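You operate a simulated robot arm through the tools that you are given. There is no shell and no other tool. Be economical: measure what you need, move in short steps, check, and stop when the job is done.

You are at the controls of a simulated two-armed robot. One attempt, no reset.

TASK
Wipe up the spill on the packing table with the cloth there and put it back.

The check looks at the end state, three seconds after you hand in, the way a careful person would. Anything else that was tipped, shoved, dropped, spilled or broken makes it a failure. Flat cloth is picked up by pressing the open fingertips on it (5 to 10 N) and closing them slowly along it; thin cloth reads only 2 to 8 mm in the jaws.

THE ROBOT
Two 7-joint arms with two-finger parallel grippers on one trunk, on a base that drives. Base frame: it is fixed to the floor where the robot stands at the start and does not move with it; the origin is under the middle of the robot, x ahead of it, y to its left, z up; the surface under the hand at the start is at about z = 840. Readings come in mm, rad, newtons and seconds.
The left shoulder is at the start at [80, 131, 947], the right one opposite. With the tool pointing down near the work surface each hand reaches from about 400 to 860 mm from the robot's upright axis, wherever it stands, measured 20 degrees to its own side. Payload 1.57 kg a hand.
Tool frame (each hand has its own): the origin (TCP) lies between the finger pads and is the grasp point; the fingertips stand 30 mm ahead of it; z points along the fingers, y is the line along which they close. The gripper opens to 110 mm. The fingers are 24 mm wide and 12 mm thick; the gripper's body (48 by 112 mm) begins 78 mm behind the TCP.
Orientation is that of the tool frame in the base frame, as a unit quaternion [w, x, y, z]. With the fingers straight down and closing along the base's y, the tool's x points along the base's -x, its y along +y and its z along -z.

THE INTERFACE
- The arms move only by the tool send_rows. It takes "left_rows", "right_rows" or both (then of equal length, played together; a hand with none holds still); each is a list that holds one entry, the list of rows, each a list of 7 numbers: the shift along the tool's x, y, z in units of 50 mm (1.0 is 50 mm), then the turn, a rotation vector about the tool's x, y, z in units of 5 degrees (1.0 is 5 degrees), then the opening, from 0 (shut) to 1 (fully open). In form: [[[x, y, z, rx, ry, rz, jaw], ...]]. A call has 1 to 12 rows; each row shifts and turns the commanded pose from where the row before left it, along the tool's axes as they then stand. A call with a number of a shift or a turn outside -1 to 1 is refused whole. Rows are played at 5 a second. More than 50 mm and 0.15 rad between two rows, or a gripper value outside its range, and nothing of the call is played. A pose out of reach is approached as far as the arm can. The call stops where the force on the tool passes 40 N (or 10 N more than at its start, if that is more) or the arm is blocked; 0.2 s more then pass. The fingers move at their own pace (about 108 mm/s each) and stop on an object; they squeeze with about 42 N. The grip force told is the motor's: it shows also when the fingers shut on nothing. Time passes only in rows, and 0.2 s behind the last, so rows that do not move let the fingers close. The reply holds the time, the measured pose of the TCP, the force on the tool along the base axes, the opening and the grip force, in the units named above and with some noise, with the torque about the TCP (base axes, N m) and any sound that the robot's microphone picked up, and new pictures: "views" is both (left out), scene, wrist or none (wrist: the cameras of the hands that moved).
- Cameras (640 x 400 px; columns grow to the right, rows downward): "scene" is now at [-52.7, -18.5, 1422]; the picture's right is [-0.23, -0.97, 0.00], its down [-0.54, 0.12, -0.83] and it looks along [0.81, -0.19, -0.55] (base axes); focal length 262 px, centre (320, 200). "left" rides on the left gripper at [70, -16, -141] in its tool frame; the picture's right is [0.23, 0.97, 0.00], its down [-0.86, 0.20, -0.48] and it looks along [-0.47, 0.11, 0.88] (tool axes); focal length 222 px, centre (320, 200). "right" rides on the right gripper at [70, 16, -141] in its tool frame; the picture's right is [-0.23, 0.97, 0.00], its down [-0.86, -0.20, -0.48] and it looks along [-0.47, -0.11, 0.88] (tool axes); focal length 222 px, centre (320, 200). There is no depth. A picture from a camera that has moved, and an enlarged one, comes with that camera's place and axes in the base frame and with its lens.
- roll_base(legs): drives the robot by 1 to 6 legs, each [ahead, left, turn to the left] in mm, mm and rad, along the robot's own axes; the way and the turn of a leg run together, so that a leg with both is an arc; at most 1500 mm and 3.142 rad a leg. The arms and the cameras ride along, it lands a little off, and it stops where it bumps. It gives what a move gives, and a new picture of the scene camera.
- turn_head(pan, tilt): turns the head with the scene camera to pan (to the left, within 1.902 rad either way) and tilt (down, from -0.506 to 1.204), counted from straight ahead of the robot. It gives what a move gives, and a new picture of the scene camera.
- close_up(camera, box): a new picture of the part [left, top, right, bottom] of that camera's present view, enlarged. The clock stands still meanwhile.
- job_done(): hands the job in; it is judged then, once.

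Work in short steps. Places have to be worked out from the pictures, the camera data and where the tool is seen: move nearer, look again, correct. Check each grasp and each placing, and mend what went wrong. You have 120 turns and 260 pictures in all, those below and enlarged ones among them. Open the grippers and draw the arms clear of the work before you hand the job in, unless the task says otherwise; then end with one line.

The tools are called as a command line: name --argument value ..., lists and objects as JSON in quotes. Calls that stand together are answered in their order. send_rows: Moves the arms, as the interface text tells. Its arguments: {"type":"object","properties":{"left_rows":{"type":"array"},"right_rows":{"type":"array"},"views":{"type":"string","enum":["both","scene","wrist","none"]}},"required":[]} The other tools are called the same way: roll_base (legs) drives the base; turn_head (pan, tilt) turns the head that bears the scene camera; close_up (camera, box) takes an enlarged picture of a part of a camera's view; job_done () hands the job in.

At the start:

```text
clock: 0.0
left_position: [657.6, 68.3, 1113.5]
left_tcp_rot: [0.0, 0.0, 1.0, 0.0]
left_ft_force: [0.1, -0.2, 0.9]
left_ft_torque: [-0.03, 0.01, -0.03]
left_gripper_width: 110.0
left_finger_force: 0.0
right_position: [446.4, -445.9, 1087.0]
right_tcp_rot: [0.0, 0.0, 1.0, -0.001]
right_ft_force: [0.1, 0.5, -0.6]
right_ft_torque: [-0.02, -0.01, 0.0]
right_gripper_width: 110.2
right_finger_force: 0.1
robot x, y, heading: [3.5, 0.9, -0.0]
head pan, tilt: [-0.227, 0.585]
```

scene: 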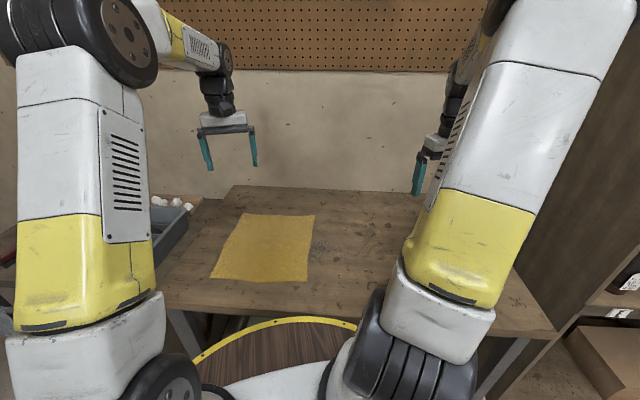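
right: 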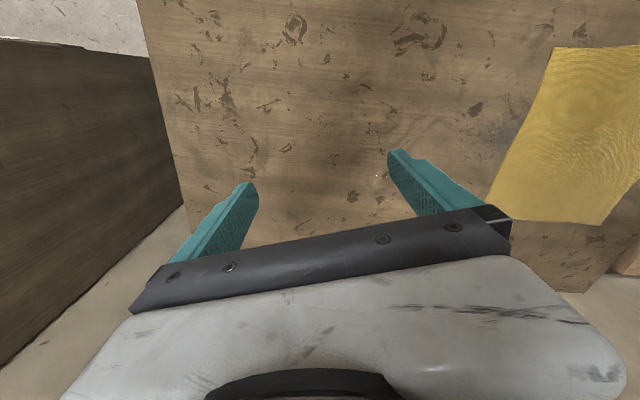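
left: 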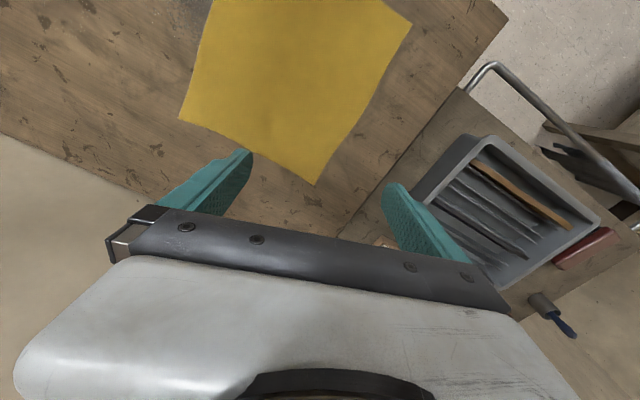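

The yellow cloth lies on the table ahead, but I see no obvious spill yet. I look closer at the table and turn the head around.

close_up --camera "scene" --box '[140, 170, 460, 370]'

close_up --camera "right" --box '[130, 0, 640, 300]'

turn_head --pan -0.9 --tilt 0.6

turn_head --pan 0.8 --tilt 0.6

```text
2.00 times, centred on (300, 270) of scene
camera zoom: at [-52.7, -18.5, 1422.0], right [-0.23, -0.97, 0.0], down [-0.54, 0.12, -0.83], along [0.81, -0.19, -0.55], focal length 524 px, centre (360, 60)
```

zoom: 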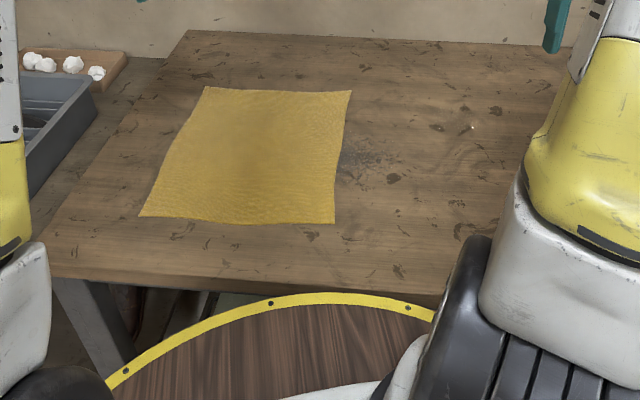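

```text
1.25 times, centred on (385, 150) of right
camera zoom: at [376.9, -430.5, 1227.8], right [0.23, 0.97, 0.0], down [0.86, -0.2, 0.48], along [0.47, -0.11, -0.88], focal length 279 px, centre (238, 263)
```

zoom: 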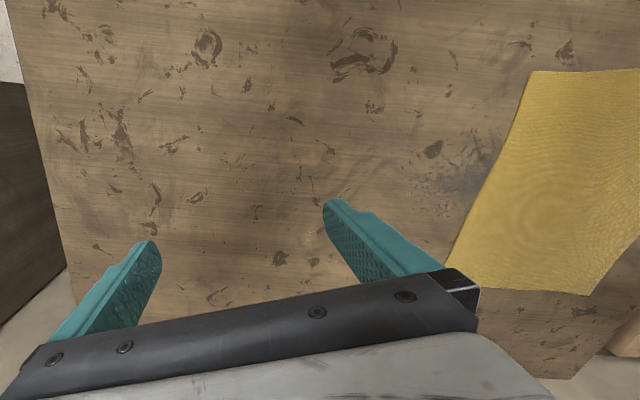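

```text
clock: 1.1
left_position: [657.7, 68.4, 1113.8]
left_tcp_rot: [0.0, 0.0, 1.0, 0.0]
left_ft_force: [1.3, 0.2, -0.1]
left_ft_torque: [0.0, 0.04, -0.01]
left_gripper_width: 110.1
left_finger_force: 0.1
right_position: [446.1, -447.6, 1087.5]
right_tcp_rot: [0.001, -0.001, 1.0, 0.0]
right_ft_force: [0.4, 0.2, 1.2]
right_ft_torque: [0.01, -0.02, 0.0]
right_gripper_width: 110.1
right_finger_force: 0.1
robot x, y, heading: [-1.2, 2.1, -0.002]
head pan, tilt: [-0.901, 0.6]
camera scene: at [-84.4, -67.7, 1420.5], right [-0.78, -0.62, 0.0], down [-0.35, 0.44, -0.82], along [0.51, -0.65, -0.57], focal length 262 px, centre (320, 200)
```

scene: 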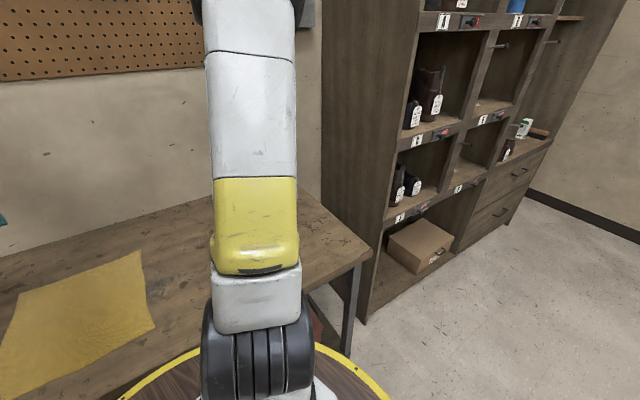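

```text
clock: 2.8
left_position: [658.1, 66.5, 1114.8]
left_tcp_rot: [0.0, 0.0, 1.0, 0.0]
left_ft_force: [-0.7, -0.2, 0.3]
left_ft_torque: [0.02, 0.0, -0.02]
left_gripper_width: 110.1
left_finger_force: 0.0
right_position: [446.1, -447.8, 1088.0]
right_tcp_rot: [0.0, 0.0, 1.0, 0.0]
right_ft_force: [-1.0, 0.4, 0.3]
right_ft_torque: [-0.01, 0.03, -0.02]
right_gripper_width: 110.0
right_finger_force: 0.1
robot x, y, heading: [-2.1, 0.5, 0.001]
head pan, tilt: [0.799, 0.6]
camera scene: at [-77.7, 64.9, 1420.5], right [0.72, -0.7, 0.0], down [-0.39, -0.4, -0.83], along [0.58, 0.59, -0.57], focal length 262 px, centre (320, 200)
```

scene: 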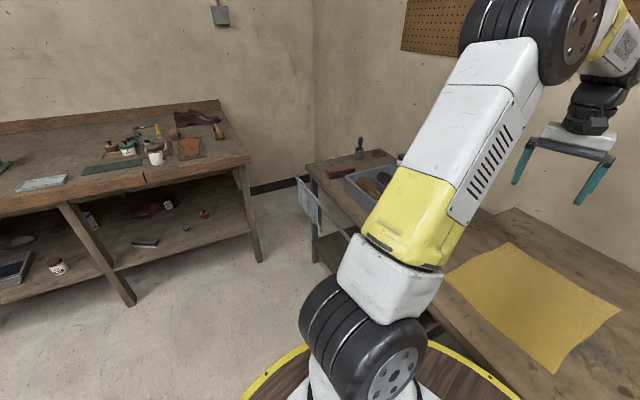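

This looks like a cobbler's shop; a second bench to the left also has a gray cloth-like thing. I look at the rest of the room before deciding which is the packing table.

turn_head --pan 1.6 --tilt 0.5

turn_head --pan -1.9 --tilt 0.4

turn_head --pan 0.0 --tilt 0.7

close_up --camera "scene" --box '[220, 120, 540, 320]'

```text
clock: 3.9
left_position: [657.2, 67.6, 1114.9]
left_tcp_rot: [0.0, 0.0, 1.0, 0.0]
left_ft_force: [-0.1, 0.6, -0.4]
left_ft_torque: [0.01, 0.04, 0.04]
left_gripper_width: 110.2
left_finger_force: 0.2
right_position: [445.7, -446.4, 1087.4]
right_tcp_rot: [0.0, 0.0, 1.0, 0.0]
right_ft_force: [-0.5, 0.3, 0.2]
right_ft_torque: [-0.01, -0.05, -0.02]
right_gripper_width: 110.1
right_finger_force: 0.0
robot x, y, heading: [-1.9, 3.9, 0.0]
head pan, tilt: [1.6, 0.499]
camera scene: at [-141.9, 92.5, 1429.6], right [1.0, 0.03, 0.0], down [0.01, -0.48, -0.88], along [-0.03, 0.88, -0.48], focal length 262 px, centre (320, 200)
```

scene: 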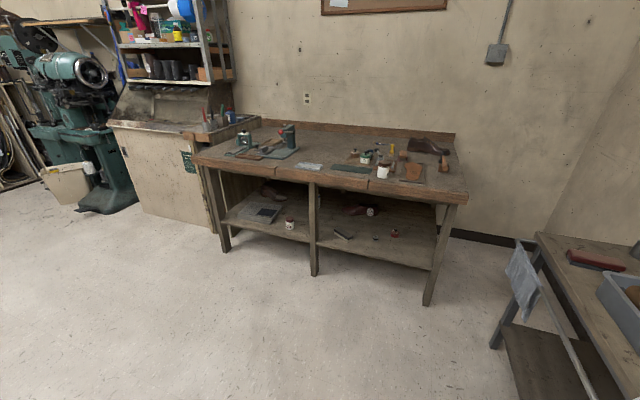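

```text
clock: 6.8
left_position: [657.0, 67.9, 1114.1]
left_tcp_rot: [0.001, -0.001, 1.0, 0.0]
left_ft_force: [-0.6, -0.7, -0.2]
left_ft_torque: [-0.02, 0.02, -0.03]
left_gripper_width: 109.9
left_finger_force: 0.0
right_position: [446.5, -447.1, 1086.6]
right_tcp_rot: [0.0, 0.0, 1.0, -0.001]
right_ft_force: [0.4, 0.2, 0.0]
right_ft_torque: [-0.01, -0.04, 0.02]
right_gripper_width: 110.3
right_finger_force: 0.0
robot x, y, heading: [-0.1, -1.0, 0.004]
head pan, tilt: [-1.901, 0.4]
camera scene: at [-169.2, -86.1, 1438.8], right [-0.95, 0.32, 0.0], down [0.13, 0.37, -0.92], along [-0.3, -0.87, -0.39], focal length 262 px, centre (320, 200)
```

scene: 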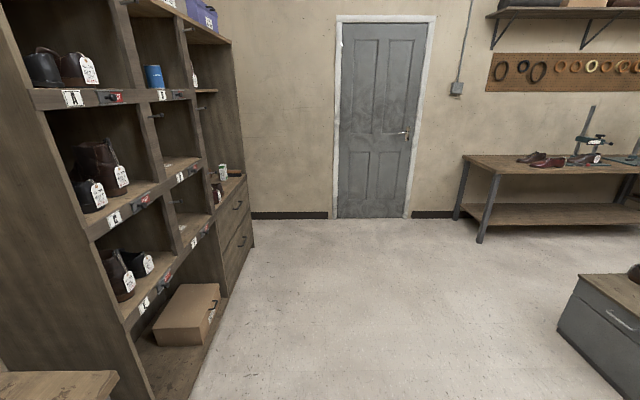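

```text
clock: 8.7
left_position: [657.3, 66.9, 1114.2]
left_tcp_rot: [0.0, 0.0, 1.0, 0.001]
left_ft_force: [-0.6, 0.4, -0.1]
left_ft_torque: [0.06, 0.01, 0.01]
left_gripper_width: 110.0
left_finger_force: 0.1
right_position: [445.6, -447.3, 1087.4]
right_tcp_rot: [0.0, 0.001, 1.0, 0.0]
right_ft_force: [-0.4, 0.1, -0.3]
right_ft_torque: [-0.02, 0.03, -0.04]
right_gripper_width: 109.8
right_finger_force: 0.2
robot x, y, heading: [0.9, -0.5, -0.003]
head pan, tilt: [0.0, 0.7]
camera scene: at [-54.4, 1.5, 1411.9], right [0.0, -1.0, 0.0], down [-0.64, 0.0, -0.76], along [0.76, 0.0, -0.64], focal length 262 px, centre (320, 200)
```

scene: 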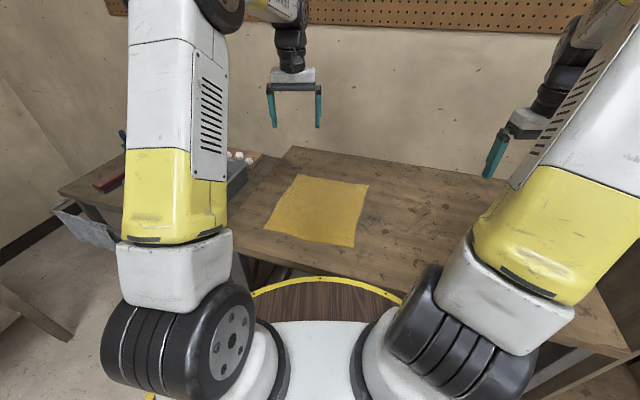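

```text
2.00 times, centred on (380, 220) of scene
camera zoom: at [-54.4, 1.5, 1411.9], right [0.0, -1.0, 0.0], down [-0.64, 0.0, -0.76], along [0.76, 0.0, -0.64], focal length 524 px, centre (200, 160)
```

zoom: 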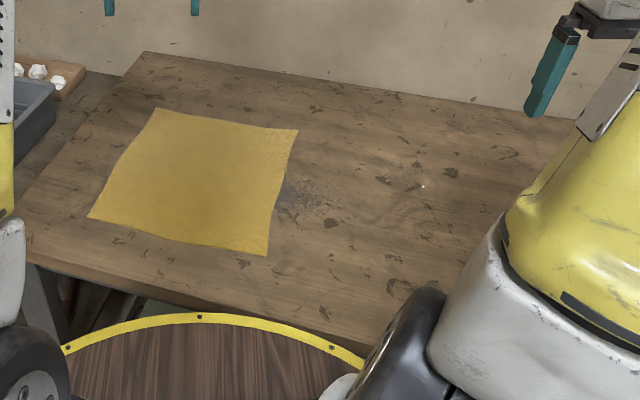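

The table in front must be the packing table (beside the shelf of tagged orders), with the yellow cloth on it; a dark smudge lies just right of the cloth at about (540,-165). I enlarge that region from the right wrist camera and the cart cloth for comparison.

close_up --camera "right" --box '[400, 40, 640, 190]'

close_up --camera "scene" --box '[320, 170, 480, 270]'

close_up --camera "left" --box '[0, 0, 320, 200]'

close_up --camera "scene" --box '[40, 140, 280, 290]'

```text
2.67 times, centred on (520, 115) of right
camera zoom: at [376.9, -430.5, 1227.8], right [0.23, 0.97, 0.0], down [0.86, -0.2, 0.48], along [0.47, -0.11, -0.88], focal length 592 px, centre (-213, 427)
```

zoom: 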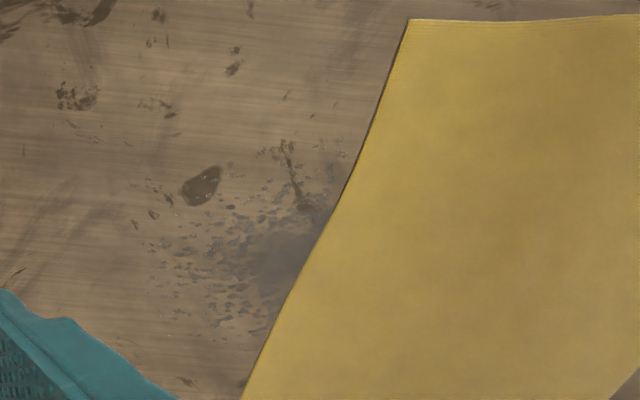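

```text
4.00 times, centred on (400, 220) of scene
camera zoom: at [-54.4, 1.5, 1411.9], right [0.0, -1.0, 0.0], down [-0.64, 0.0, -0.76], along [0.76, 0.0, -0.64], focal length 1047 px, centre (0, 120)
```

zoom: 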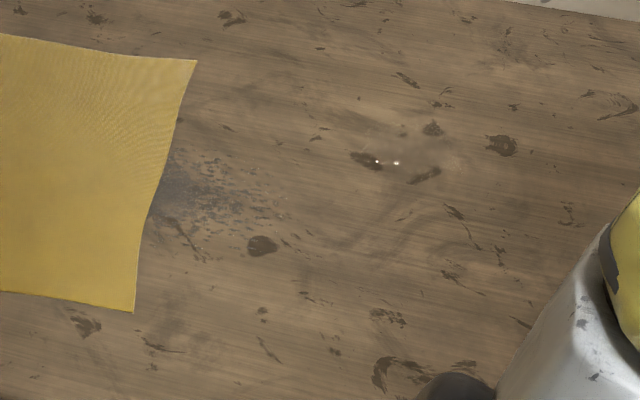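

```text
2.00 times, centred on (160, 100) of left
camera zoom: at [588.4, 52.8, 1255.6], right [-0.23, 0.97, 0.0], down [0.86, 0.2, 0.48], along [0.47, 0.11, -0.88], focal length 444 px, centre (640, 400)
```

zoom: 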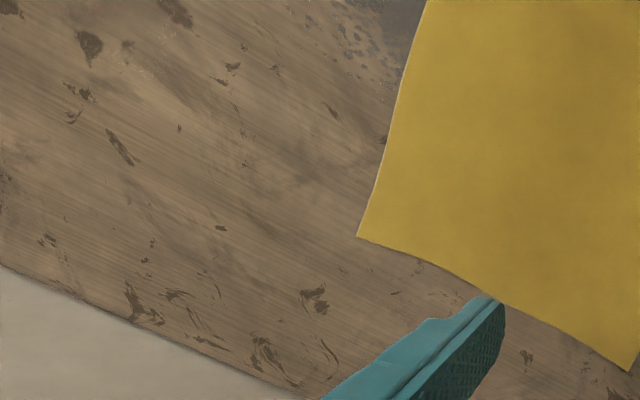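

```text
2.67 times, centred on (160, 215) of scene
camera zoom: at [-54.4, 1.5, 1411.9], right [0.0, -1.0, 0.0], down [-0.64, 0.0, -0.76], along [0.76, 0.0, -0.64], focal length 698 px, centre (747, 160)
```

zoom: 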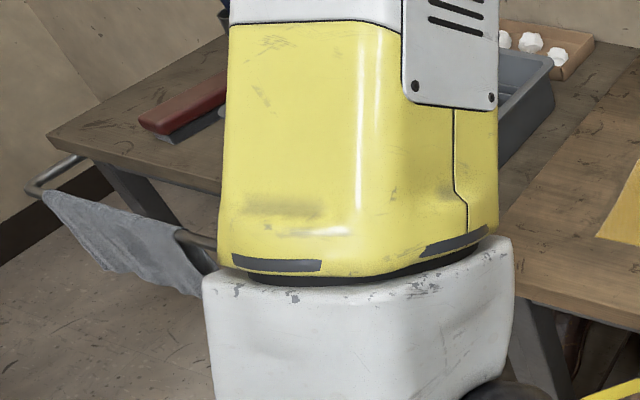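

Two candidates: a blue-gray speckled smear at the cloth's edge and a small glinting spot near (558,-360). I enlarge the glint from the wrist camera.

close_up --camera "right" --box '[250, 100, 410, 200]'

send_rows --right_rows '[[[1, 0, -0.5, 0, 0, 0, 1], [1, 0, 0, 0, 0, 0, 1], [1, 0, 0, 0, 0, 0, 1], [0, 1, 0, 0, 0, 0, 1], [0, 1, 0, 0, 0, 0, 1], [0, 1, 0, 0, 0, 0, 1]]]' --views "both"

```text
4.00 times, centred on (330, 150) of right
camera zoom: at [376.9, -430.5, 1227.8], right [0.23, 0.97, 0.0], down [0.86, -0.2, 0.48], along [0.47, -0.11, -0.88], focal length 888 px, centre (280, 400)
```

zoom: 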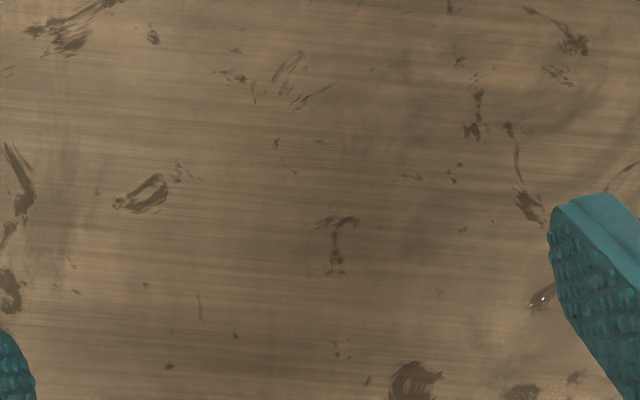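

```text
refused: row 1 steps farther than a row can; nothing moved
```

The finger hides it; I pull the hand back and up so the camera sees the table clear.

send_rows --right_rows '[[[0, -1, 0, 0, 0, 0, 1], [0, -1, 0, 0, 0, 0, 1], [0, 0, -1, 0, 0, 0, 1]]]' --views "both"

close_up --camera "right" --box '[320, 60, 640, 260]'

close_up --camera "right" --box '[360, 100, 520, 200]'

```text
clock: 9.5
left_position: [658.0, 68.5, 1112.6]
left_tcp_rot: [0.0, 0.0, 1.0, 0.0]
left_ft_force: [-0.1, -0.1, 0.2]
left_ft_torque: [0.02, 0.02, 0.05]
left_gripper_width: 109.9
left_finger_force: 0.0
right_position: [446.5, -548.7, 1138.7]
right_tcp_rot: [0.0, 0.0, 1.0, 0.001]
right_ft_force: [0.4, 0.4, 0.2]
right_ft_torque: [0.02, 0.0, -0.01]
right_gripper_width: 110.0
right_finger_force: 0.0
robot x, y, heading: [1.2, -1.8, -0.002]
head pan, tilt: [0.0, 0.7]
camera scene: at [-54.2, 1.2, 1411.9], right [0.0, -1.0, 0.0], down [-0.64, 0.0, -0.76], along [0.76, 0.0, -0.64], focal length 262 px, centre (320, 200)
camera right: at [377.3, -531.0, 1278.0], right [0.23, 0.97, 0.0], down [0.86, -0.2, 0.48], along [0.47, -0.11, -0.88], focal length 222 px, centre (320, 200)
```

scene: 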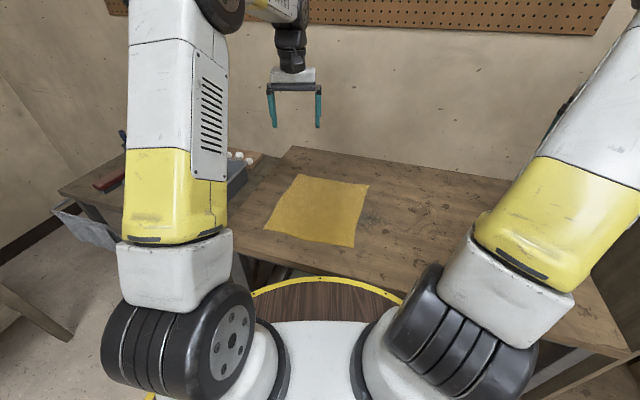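
right: 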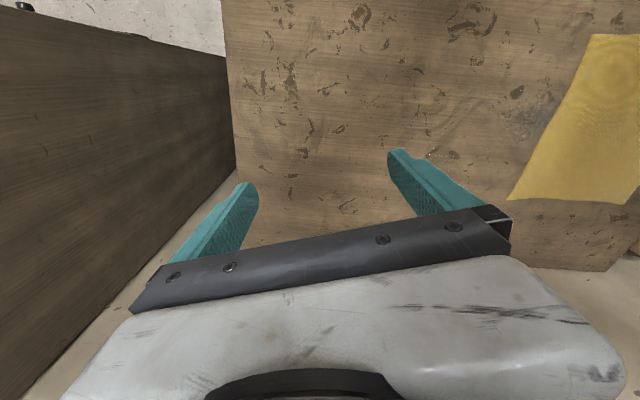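

```text
2.00 times, centred on (480, 160) of right
camera zoom: at [377.3, -531.0, 1278.0], right [0.23, 0.97, 0.0], down [0.86, -0.2, 0.48], along [0.47, -0.11, -0.88], focal length 444 px, centre (0, 280)
```

zoom: 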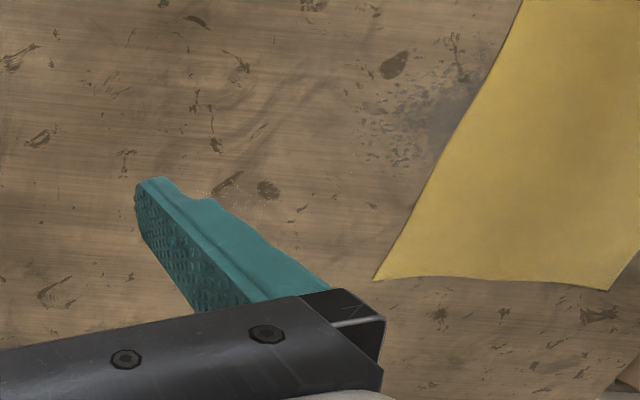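

```text
4.00 times, centred on (440, 150) of right
camera zoom: at [377.3, -531.0, 1278.0], right [0.23, 0.97, 0.0], down [0.86, -0.2, 0.48], along [0.47, -0.11, -0.88], focal length 888 px, centre (-160, 400)
```

zoom: 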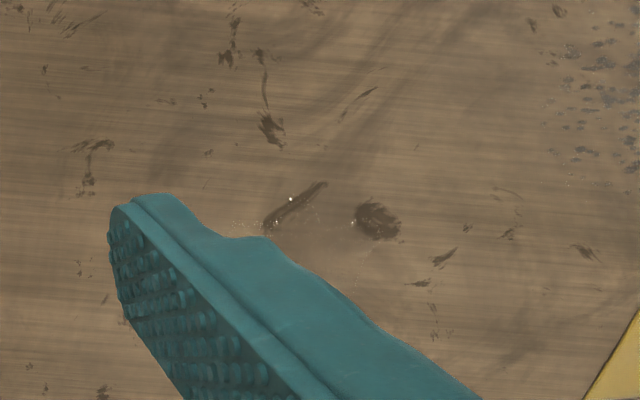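

The blue-gray speckle at about x 475–600, y −225…−125, running under the cloth's right edge, is the spill; the other marks are wood wear. I swing the left hand aside to the left and bring the right hand above the cloth's right part, still high.

send_rows --left_rows '[[[0, 0.9, 0, 0, 0, 0, 1], [0, 0.9, 0, 0, 0, 0, 1], [0, 0.9, 0, 0, 0, 0, 1], [0, 0, 0, 0, 0, 0, 1], [0, 0, 0, 0, 0, 0, 1], [0, 0, 0, 0, 0, 0, 1], [0, 0, 0, 0, 0, 0, 1], [0, 0, 0, 0, 0, 0, 1], [0, 0, 0, 0, 0, 0, 1], [0, 0, 0, 0, 0, 0, 1], [0, 0, 0, 0, 0, 0, 1]]]' --right_rows '[[[0, 0.9, 0, 0, 0, 0, 1], [0, 0.9, 0, 0, 0, 0, 1], [0, 0.9, 0, 0, 0, 0, 1], [0, 0.9, 0, 0, 0, 0, 1], [0, 0.9, 0, 0, 0, 0, 1], [0, 0.9, 0, 0, 0, 0, 1], [0, 0.9, 0, 0, 0, 0, 1], [-0.6, 0.7, 0, 0, 0, 0, 1], [-0.6, 0, 0.6, 0, 0, 0, 1], [-0.6, 0, 0.6, 0, 0, 0, 1], [-0.5, 0, 0.6, 0, 0, 0, 1]]]' --views "both"

close_up --camera "right" --box '[0, 0, 640, 400]'

```text
clock: 11.9
left_position: [658.3, 202.4, 1113.4]
left_tcp_rot: [0.0, 0.001, 1.0, -0.001]
left_ft_force: [0.6, -0.4, 0.7]
left_ft_torque: [-0.02, -0.05, -0.01]
left_gripper_width: 110.1
left_finger_force: 0.0
right_position: [561.8, -196.3, 1047.3]
right_tcp_rot: [0.0, -0.001, 1.0, 0.0]
right_ft_force: [0.1, -0.3, 1.2]
right_ft_torque: [0.0, -0.02, 0.04]
right_gripper_width: 109.9
right_finger_force: 0.0
robot x, y, heading: [1.8, -2.4, 0.001]
head pan, tilt: [0.0, 0.7]
camera scene: at [-54.8, 1.6, 1411.9], right [0.0, -1.0, 0.0], down [-0.64, 0.0, -0.77], along [0.77, 0.0, -0.64], focal length 262 px, centre (320, 200)
camera right: at [491.9, -179.4, 1187.8], right [0.23, 0.97, 0.0], down [0.85, -0.2, 0.48], along [0.47, -0.11, -0.88], focal length 222 px, centre (320, 200)
camera left: at [588.3, 188.7, 1255.8], right [-0.23, 0.97, 0.0], down [0.86, 0.2, 0.48], along [0.47, 0.11, -0.88], focal length 222 px, centre (320, 200)
```

scene: 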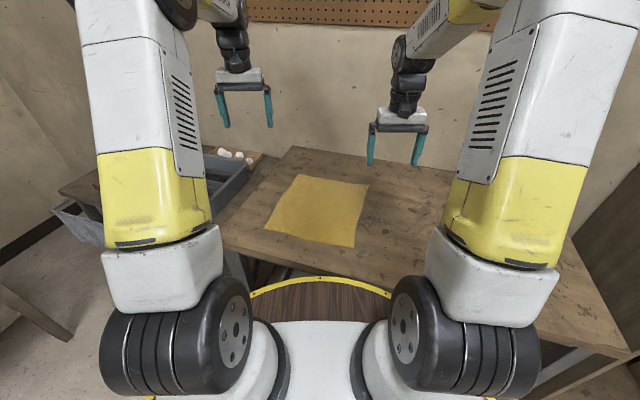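
right: 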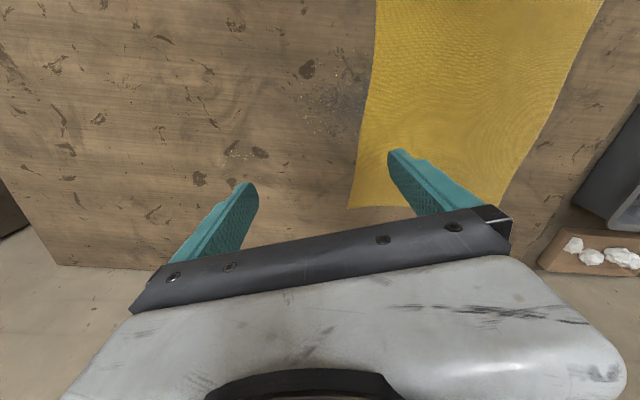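
left: 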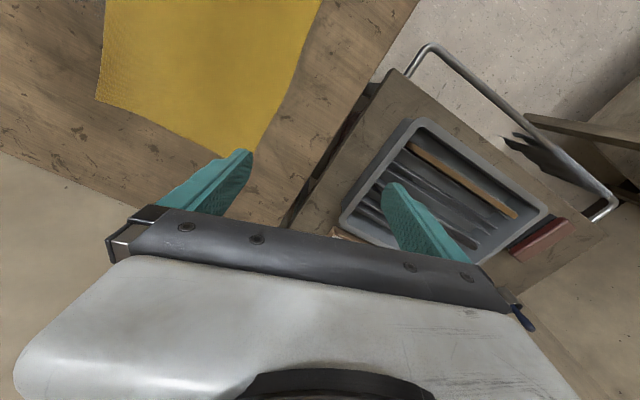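

```text
1.00 times, centred on (320, 200) of right (not enlarged: the box is as wide or as high as the picture)
camera zoom: at [491.9, -179.4, 1187.8], right [0.23, 0.97, 0.0], down [0.85, -0.2, 0.48], along [0.47, -0.11, -0.88], focal length 222 px, centre (320, 200)
```

zoom: 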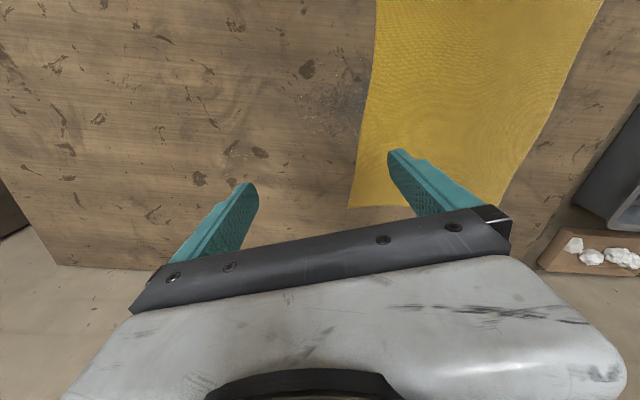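

Cloth edge confirmed: through (704,-173), (548,-125), (429,-97). I enlarge the spill to fix its extent.

close_up --camera "right" --box '[220, 40, 420, 165]'

```text
3.20 times, centred on (320, 102) of right
camera zoom: at [491.9, -179.4, 1187.8], right [0.23, 0.97, 0.0], down [0.85, -0.2, 0.48], along [0.47, -0.11, -0.88], focal length 711 px, centre (320, 512)
```

zoom: 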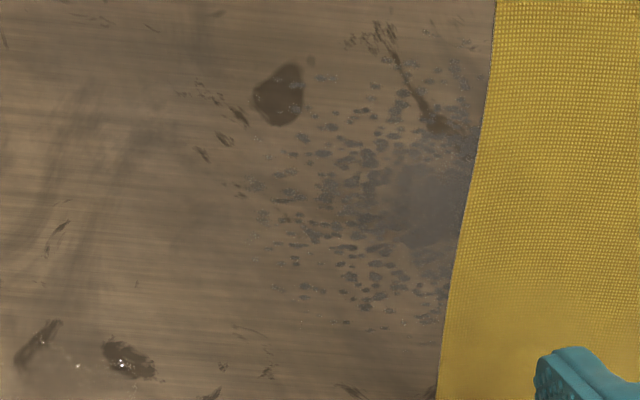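

The spill is a splatter about 75 mm in radius centred near (533,-143), half under the cloth's edge. I go to above a pinch point on the cloth at (535,-75), with jaws about 45 mm open.

send_rows --right_rows '[[[0.2, 0.8, 0, 0, 0, 0, 0.45], [0.2, 0.8, 0, 0, 0, 0, 0.45], [0.14, 0.82, 0, 0, 0, 0, 0.45], [0, 0, 0.9, 0, 0, 0, 0.45], [0, 0, 0.9, 0, 0, 0, 0.45], [0, 0, 0.9, 0, 0, 0, 0.45], [0, 0, 0, 0, 0, 0, 0.45]]]' --views "both"

```text
clock: 13.5
left_position: [657.3, 205.1, 1114.5]
left_tcp_rot: [0.0, 0.0, 1.0, -0.001]
left_ft_force: [-0.5, 0.0, 0.1]
left_ft_torque: [-0.05, 0.0, -0.03]
left_gripper_width: 110.2
left_finger_force: 0.1
right_position: [533.5, -78.0, 913.7]
right_tcp_rot: [-0.001, 0.0, 1.0, -0.001]
right_ft_force: [-0.2, -0.4, -0.2]
right_ft_torque: [0.04, -0.02, 0.02]
right_gripper_width: 49.3
right_finger_force: 0.2
robot x, y, heading: [-0.8, 1.5, -0.004]
head pan, tilt: [0.0, 0.7]
camera scene: at [-54.4, 1.6, 1411.9], right [0.0, -1.0, 0.0], down [-0.64, 0.0, -0.76], along [0.76, 0.0, -0.64], focal length 262 px, centre (320, 200)
camera right: at [464.7, -60.2, 1053.6], right [0.23, 0.97, 0.0], down [0.86, -0.2, 0.48], along [0.47, -0.11, -0.88], focal length 222 px, centre (320, 200)
```

scene: 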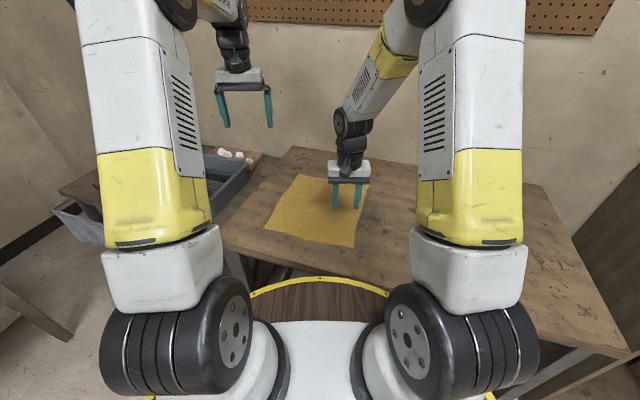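
right: 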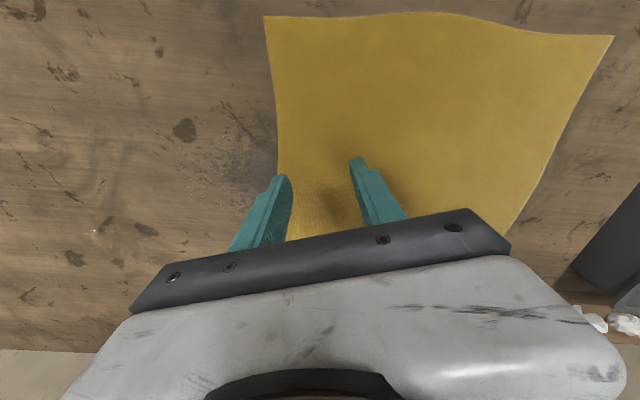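

Both fingertips stand over the cloth, the right one near its edge. I shift 12 mm inward and descend gently towards contact at about z 870.

send_rows --right_rows '[[[0, 0.24, 0.3, 0, 0, 0, 0.45], [0, 0, 0.3, 0, 0, 0, 0.45], [0, 0, 0.1, 0, 0, 0, 0.45], [0, 0, 0.06, 0, 0, 0, 0.45], [0, 0, 0, 0, 0, 0, 0.45]]]' --views "none"

```text
clock: 14.7
left_position: [657.1, 203.7, 1114.5]
left_tcp_rot: [0.0, 0.0, 1.0, 0.0]
left_ft_force: [0.2, 0.1, -0.4]
left_ft_torque: [0.01, -0.02, 0.03]
left_gripper_width: 109.9
left_finger_force: 0.1
right_position: [535.4, -64.9, 874.4]
right_tcp_rot: [0.001, 0.0, 1.0, 0.0]
right_ft_force: [0.8, 0.5, 0.4]
right_ft_torque: [-0.02, 0.0, -0.03]
right_gripper_width: 49.7
right_finger_force: 0.1
robot x, y, heading: [-3.2, 4.9, 0.002]
head pan, tilt: [0.0, 0.7]
```

No contact yet at 874; I step down about 1.5 mm a row.

send_rows --right_rows '[[[0, 0, 0.04, 0, 0, 0, 0.45], [0, 0, 0.03, 0, 0, 0, 0.45], [0, 0, 0, 0, 0, 0, 0.45]]]' --views "none"

```text
clock: 15.5
left_position: [657.1, 203.9, 1114.5]
left_tcp_rot: [0.0, 0.0, 1.0, 0.0]
left_ft_force: [0.1, 0.5, -0.1]
left_ft_torque: [0.03, 0.02, -0.02]
left_gripper_width: 109.9
left_finger_force: 0.0
right_position: [533.1, -64.4, 870.9]
right_tcp_rot: [0.0, 0.0, 1.0, 0.0]
right_ft_force: [-0.4, 0.0, 4.2]
right_ft_torque: [-0.03, -0.01, 0.01]
right_gripper_width: 49.1
right_finger_force: 0.0
robot x, y, heading: [2.2, 3.3, 0.002]
head pan, tilt: [0.0, 0.7]
```

Contact at 4 N. I press slightly more and close slowly.

send_rows --right_rows '[[[0, 0, 0.03, 0, 0, 0, 0.45], [0, 0, 0, 0, 0, 0, 0.4], [0, 0, 0, 0, 0, 0, 0.35], [0, 0, 0, 0, 0, 0, 0.3], [0, 0, 0, 0, 0, 0, 0.25], [0, 0, 0, 0, 0, 0, 0.2], [0, 0, 0, 0, 0, 0, 0.15], [0, 0, 0, 0, 0, 0, 0.1], [0, 0, 0, 0, 0, 0, 0.05], [0, 0, 0, 0, 0, 0, 0], [0, 0, 0, 0, 0, 0, 0]]]' --views "both"

```text
clock: 16.5
left_position: [657.6, 203.1, 1113.8]
left_tcp_rot: [0.0, 0.0, 1.0, 0.001]
left_ft_force: [0.7, -0.3, 0.8]
left_ft_torque: [-0.02, 0.01, -0.01]
left_gripper_width: 110.2
left_finger_force: 0.0
right_position: [535.9, -64.0, 871.0]
right_tcp_rot: [0.002, 0.0, 1.0, 0.0]
right_ft_force: [0.9, 0.3, 6.0]
right_ft_torque: [-0.06, -0.02, 0.0]
right_gripper_width: 32.1
right_finger_force: 0.1
robot x, y, heading: [-1.6, 3.4, 0.002]
head pan, tilt: [0.0, 0.7]
stopped in row 4 (right hand): the force on the tool passed its limit at 41 N (the readings are from after the stop); the commanded pose is now the measured one
camera scene: at [-54.7, 1.7, 1411.9], right [0.0, -1.0, 0.0], down [-0.64, 0.0, -0.76], along [0.76, 0.0, -0.64], focal length 262 px, centre (320, 200)
camera right: at [465.6, -47.4, 1011.4], right [0.23, 0.97, 0.0], down [0.85, -0.2, 0.48], along [0.47, -0.11, -0.88], focal length 222 px, centre (320, 200)
```

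scene: 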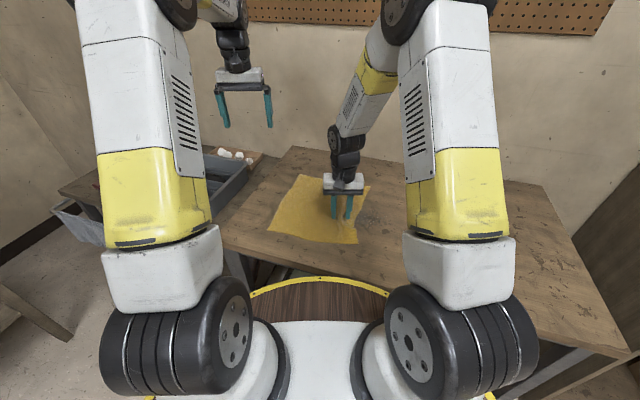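
right: 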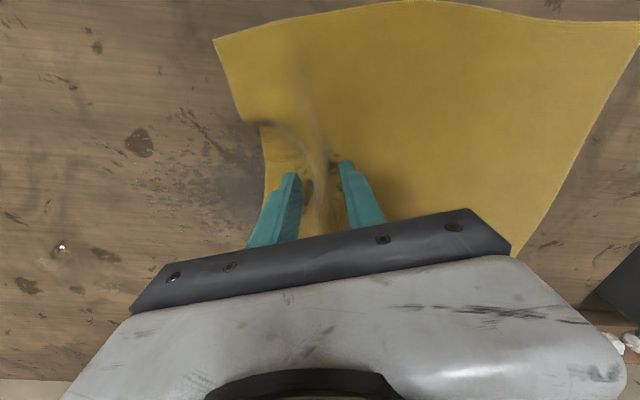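

A fold is forming between the fingers; the force spiked, so I ease off 0.5 mm and close slower.

send_rows --right_rows '[[[0, 0, -0.01, 0, 0, 0, 0.28], [0, 0, 0, 0, 0, 0, 0.25], [0, 0, 0, 0, 0, 0, 0.22], [0, 0, 0, 0, 0, 0, 0.19], [0, 0, 0, 0, 0, 0, 0.16], [0, 0, 0, 0, 0, 0, 0.13], [0, 0, 0, 0, 0, 0, 0.1], [0, 0, 0, 0, 0, 0, 0.07], [0, 0, 0, 0, 0, 0, 0.03], [0, 0, 0, 0, 0, 0, 0], [0, 0, 0, 0, 0, 0, 0]]]' --views "wrist"

```text
clock: 18.9
left_position: [658.4, 203.8, 1113.7]
left_tcp_rot: [0.0, 0.0, 1.0, 0.0]
left_ft_force: [0.5, -0.5, -0.3]
left_ft_torque: [0.0, 0.01, -0.01]
left_gripper_width: 110.2
left_finger_force: 0.0
right_position: [535.5, -64.4, 870.9]
right_tcp_rot: [0.002, 0.0, 1.0, 0.0]
right_ft_force: [0.5, 0.4, 4.0]
right_ft_torque: [-0.02, 0.0, 0.01]
right_gripper_width: 2.4
right_finger_force: 23.7
robot x, y, heading: [0.9, -1.1, -0.0]
head pan, tilt: [0.0, 0.7]
camera right: at [465.4, -47.5, 1011.6], right [0.23, 0.97, 0.0], down [0.85, -0.2, 0.48], along [0.47, -0.11, -0.88], focal length 222 px, centre (320, 200)
```

right: 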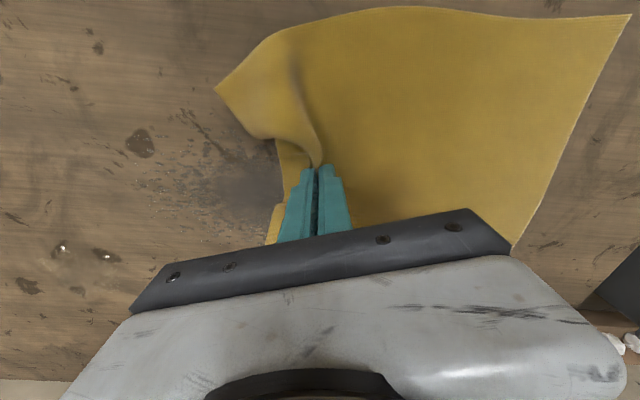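

Gripped (2.4 mm, 24 N). Now the first stroke: slide to the right along −y across the spill with light pressure.

send_rows --right_rows '[[[0, -0.4, 0.01, 0, 0, 0, 0], [0, -0.4, 0, 0, 0, 0, 0], [0, -0.4, 0, 0, 0, 0, 0], [0, -0.4, 0, 0, 0, 0, 0], [0, -0.4, 0, 0, 0, 0, 0], [0, -0.4, 0, 0, 0, 0, 0], [0, -0.4, 0, 0, 0, 0, 0], [0, -0.4, 0, 0, 0, 0, 0]]]' --views "both"

```text
clock: 20.7
left_position: [657.8, 203.9, 1114.4]
left_tcp_rot: [-0.001, 0.0, 1.0, 0.001]
left_ft_force: [0.4, 0.1, 0.6]
left_ft_torque: [0.01, 0.0, 0.01]
left_gripper_width: 110.2
left_finger_force: 0.1
right_position: [535.3, -225.7, 871.4]
right_tcp_rot: [0.002, 0.001, 1.0, 0.0]
right_ft_force: [0.2, 0.0, 6.7]
right_ft_torque: [-0.01, 0.02, -0.02]
right_gripper_width: 2.5
right_finger_force: 24.3
robot x, y, heading: [0.4, 1.2, 0.0]
head pan, tilt: [0.0, 0.7]
camera scene: at [-54.5, 1.9, 1411.9], right [0.0, -1.0, 0.0], down [-0.64, 0.0, -0.76], along [0.76, 0.0, -0.64], focal length 262 px, centre (320, 200)
camera right: at [465.3, -207.9, 1011.5], right [0.23, 0.97, 0.0], down [0.85, -0.2, 0.48], along [0.47, -0.11, -0.88], focal length 222 px, centre (320, 200)
```

scene: 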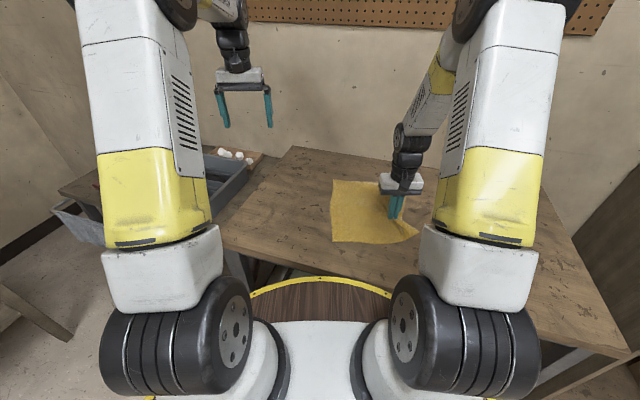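
right: 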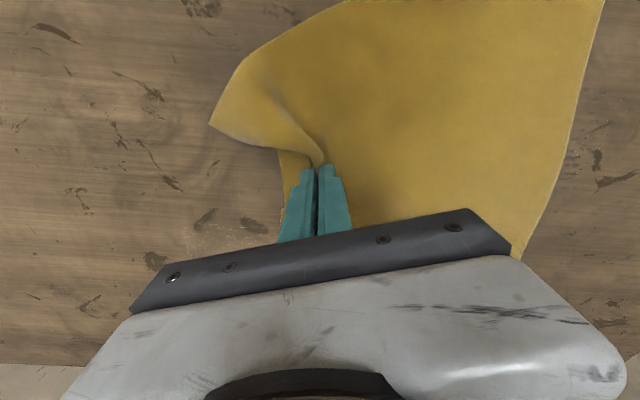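

The cloth slid along flat and now covers the spill. I drag it on to the right so its left edge passes the spill and I can see what remains.

send_rows --right_rows '[[[0, -0.4, 0, 0, 0, 0, 0], [0, -0.4, 0, 0, 0, 0, 0], [0, -0.4, 0, 0, 0, 0, 0], [0, -0.4, 0, 0, 0, 0, 0], [0, -0.4, 0, 0, 0, 0, 0], [0, -0.4, 0, 0, 0, 0, 0], [0, -0.4, 0, 0, 0, 0, 0], [0, -0.4, 0, 0, 0, 0, 0], [0, -0.4, 0, 0, 0, 0, 0], [0, -0.4, 0, 0, 0, 0, 0]]]' --views "both"

close_up --camera "scene" --box '[260, 150, 500, 300]'

```text
clock: 22.9
left_position: [658.5, 204.1, 1113.4]
left_tcp_rot: [-0.001, 0.0, 1.0, 0.0]
left_ft_force: [-0.3, 0.2, 0.5]
left_ft_torque: [-0.03, -0.04, -0.04]
left_gripper_width: 109.9
left_finger_force: 0.0
right_position: [535.7, -424.3, 871.1]
right_tcp_rot: [0.002, 0.0, 1.0, 0.0]
right_ft_force: [-1.1, 5.0, 20.9]
right_ft_torque: [0.15, 0.12, 0.0]
right_gripper_width: 2.4
right_finger_force: 23.6
robot x, y, heading: [-1.4, 3.0, -0.007]
head pan, tilt: [0.0, 0.7]
camera scene: at [-54.8, 2.3, 1411.9], right [0.0, -1.0, 0.0], down [-0.64, 0.0, -0.77], along [0.77, 0.0, -0.64], focal length 262 px, centre (320, 200)
camera right: at [465.9, -407.1, 1011.4], right [0.23, 0.97, 0.0], down [0.85, -0.2, 0.48], along [0.47, -0.11, -0.88], focal length 222 px, centre (320, 200)
```

scene: 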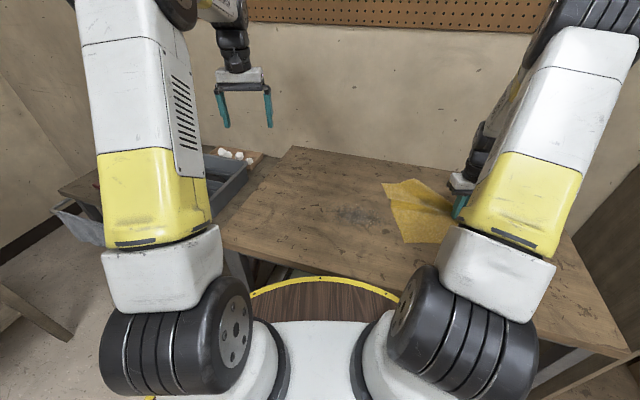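
right: 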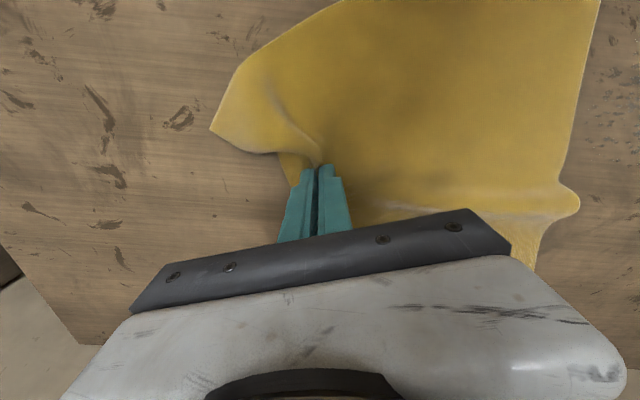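

```text
2.67 times, centred on (380, 225) of scene
camera zoom: at [-54.8, 2.3, 1411.9], right [0.0, -1.0, 0.0], down [-0.64, 0.0, -0.77], along [0.77, 0.0, -0.64], focal length 698 px, centre (160, 133)
```

zoom: 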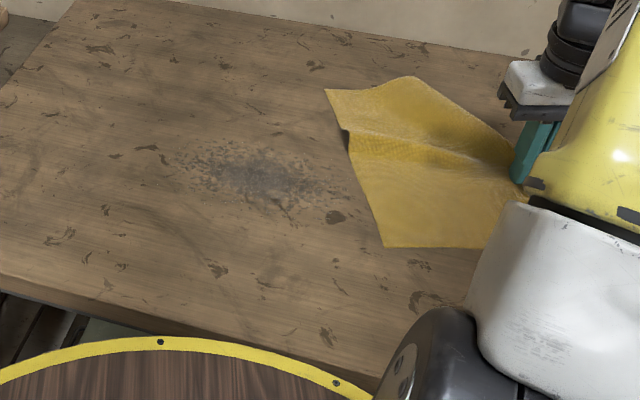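

The full spill is now visible: an ellipse about y −225…0, x 495…625, centred near (557,-120). I enlarge to see whether the first stroke along x=535 removed anything.

close_up --camera "scene" --box '[310, 190, 406, 250]'

close_up --camera "right" --box '[200, 130, 420, 268]'

```text
6.67 times, centred on (358, 220) of scene
camera zoom: at [-54.8, 2.3, 1411.9], right [0.0, -1.0, 0.0], down [-0.64, 0.0, -0.77], along [0.77, 0.0, -0.64], focal length 1746 px, centre (67, 67)
```

zoom: 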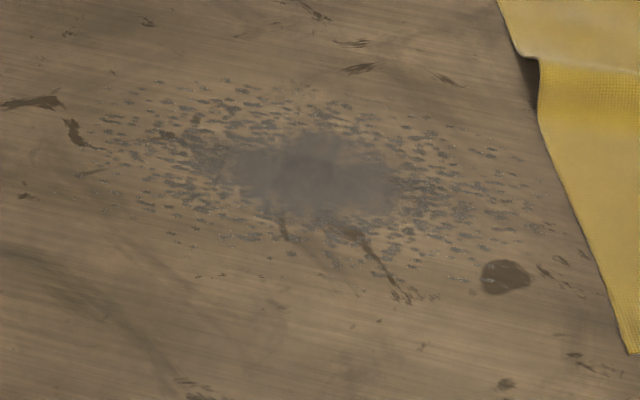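

```text
2.90 times, centred on (310, 199) of right
camera zoom: at [465.9, -407.1, 1011.4], right [0.23, 0.97, 0.0], down [0.85, -0.2, 0.48], along [0.47, -0.11, -0.88], focal length 644 px, centre (349, 203)
```

zoom: 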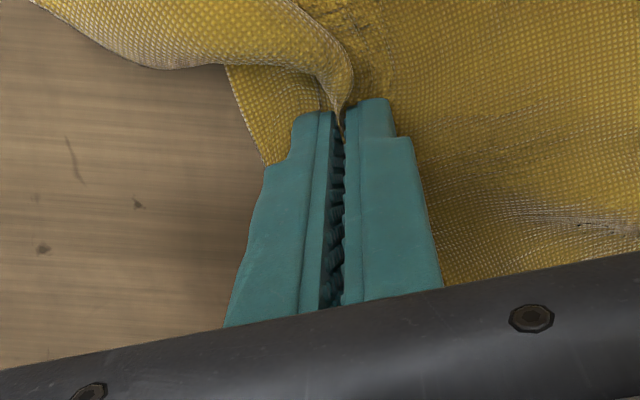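

The spill seems untouched or only slightly faded. I stroke back to the left along x≈555 with the cloth under the fingertips, to about y=−20.

send_rows --right_rows '[[[-0.3, 0.6, -0.01, 0, 0, 0, 0], [0, 0.7, 0, 0, 0, 0, 0], [0, 0.7, 0, 0, 0, 0, 0], [0, 0.7, 0, 0, 0, 0, 0], [0, 0.7, 0, 0, 0, 0, 0], [0, 0.7, 0, 0, 0, 0, 0], [0, 0.7, 0, 0, 0, 0, 0], [0, 0.7, 0, 0, 0, 0, 0], [0, 0.7, 0, 0, 0, 0, 0], [0, 0.7, 0, 0, 0, 0, 0], [0, 0.7, 0, 0, 0, 0, 0], [0, 0.5, 0, 0, 0, 0, 0]]]' --views "both"

```text
clock: 25.1
left_position: [657.4, 203.9, 1115.1]
left_tcp_rot: [0.0, 0.0, 1.0, 0.001]
left_ft_force: [-0.7, -0.3, 0.7]
left_ft_torque: [0.03, -0.01, 0.0]
left_gripper_width: 110.1
left_finger_force: 0.0
right_position: [551.7, -95.6, 871.7]
right_tcp_rot: [0.003, -0.001, 1.0, 0.0]
right_ft_force: [0.4, 1.9, 5.0]
right_ft_torque: [0.05, 0.01, -0.02]
right_gripper_width: 2.5
right_finger_force: 23.6
robot x, y, heading: [1.3, 1.2, 0.005]
head pan, tilt: [0.0, 0.7]
stopped in row 10 (right hand): the force on the tool passed its limit at 42 N (the readings are from after the stop); the commanded pose is now the measured one
camera scene: at [-54.6, 1.5, 1411.9], right [0.0, -1.0, 0.0], down [-0.64, 0.0, -0.76], along [0.76, 0.0, -0.64], focal length 262 px, centre (320, 200)
camera right: at [481.0, -78.6, 1011.4], right [0.23, 0.97, 0.0], down [0.85, -0.2, 0.48], along [0.47, -0.11, -0.88], focal length 222 px, centre (320, 200)
```

scene: 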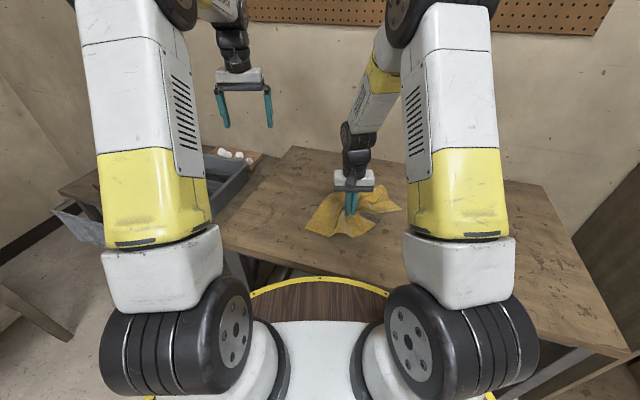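
right: 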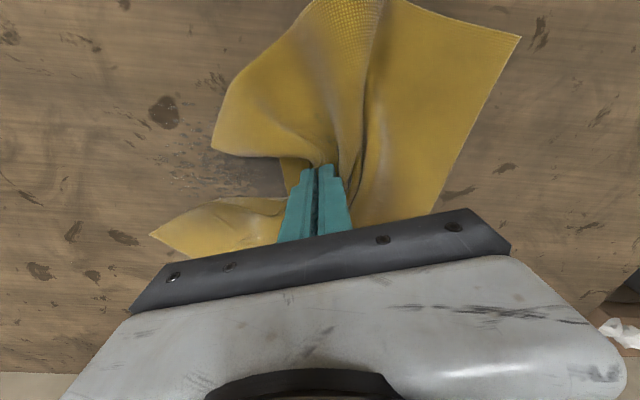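

The cloth has bunched into a pad around the fingers, which is good for wiping. I rub zigzag lanes over the spill with slightly less pressure.

send_rows --right_rows '[[[0, -0.5, -0.02, 0, 0, 0, 0], [0, -0.5, 0, 0, 0, 0, 0], [0, -0.5, 0, 0, 0, 0, 0], [0, -0.5, 0, 0, 0, 0, 0], [0.5, 0, 0, 0, 0, 0, 0], [0, 0.5, 0, 0, 0, 0, 0], [0, 0.5, 0, 0, 0, 0, 0], [0, 0.5, 0, 0, 0, 0, 0], [0, 0.5, 0, 0, 0, 0, 0], [0, 0.5, 0, 0, 0, 0, 0], [0, 0.5, 0, 0, 0, 0, 0]]]' --views "both"

close_up --camera "scene" --box '[280, 160, 440, 260]'

```text
clock: 27.5
left_position: [657.2, 203.5, 1113.4]
left_tcp_rot: [0.0, 0.0, 1.0, 0.0]
left_ft_force: [0.8, -0.3, -0.1]
left_ft_torque: [0.06, -0.03, -0.02]
left_gripper_width: 109.8
left_finger_force: 0.1
right_position: [526.7, -44.5, 871.8]
right_tcp_rot: [0.002, 0.0, 1.0, 0.0]
right_ft_force: [-0.7, -0.5, 6.4]
right_ft_torque: [-0.03, 0.02, -0.02]
right_gripper_width: 2.5
right_finger_force: 23.6
robot x, y, heading: [4.0, 0.2, 0.001]
head pan, tilt: [0.0, 0.7]
camera scene: at [-54.5, 1.3, 1411.9], right [0.0, -1.0, 0.0], down [-0.64, 0.0, -0.76], along [0.76, 0.0, -0.64], focal length 262 px, centre (320, 200)
camera right: at [455.5, -27.6, 1011.6], right [0.23, 0.97, 0.0], down [0.85, -0.2, 0.48], along [0.47, -0.11, -0.88], focal length 222 px, centre (320, 200)
```

scene: 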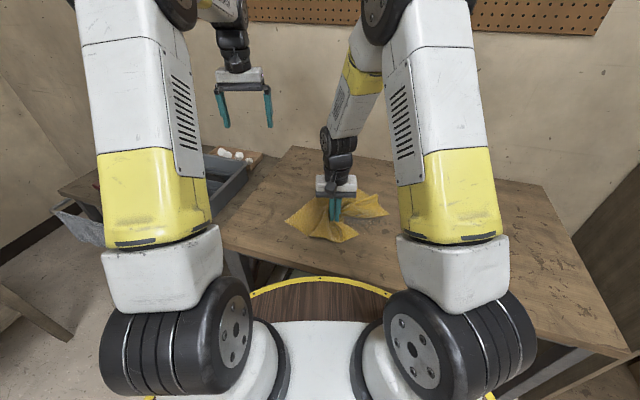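
right: 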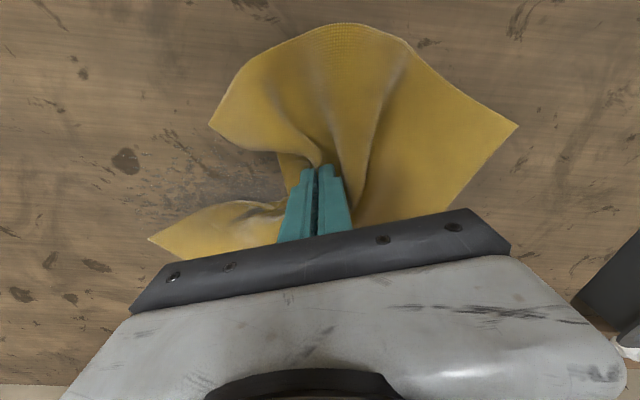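

```text
4.00 times, centred on (360, 210) of scene
camera zoom: at [-54.5, 1.3, 1411.9], right [0.0, -1.0, 0.0], down [-0.64, 0.0, -0.76], along [0.76, 0.0, -0.64], focal length 1047 px, centre (160, 160)
```

zoom: 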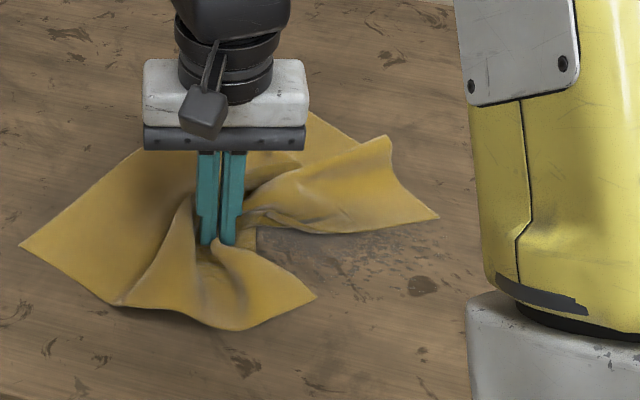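

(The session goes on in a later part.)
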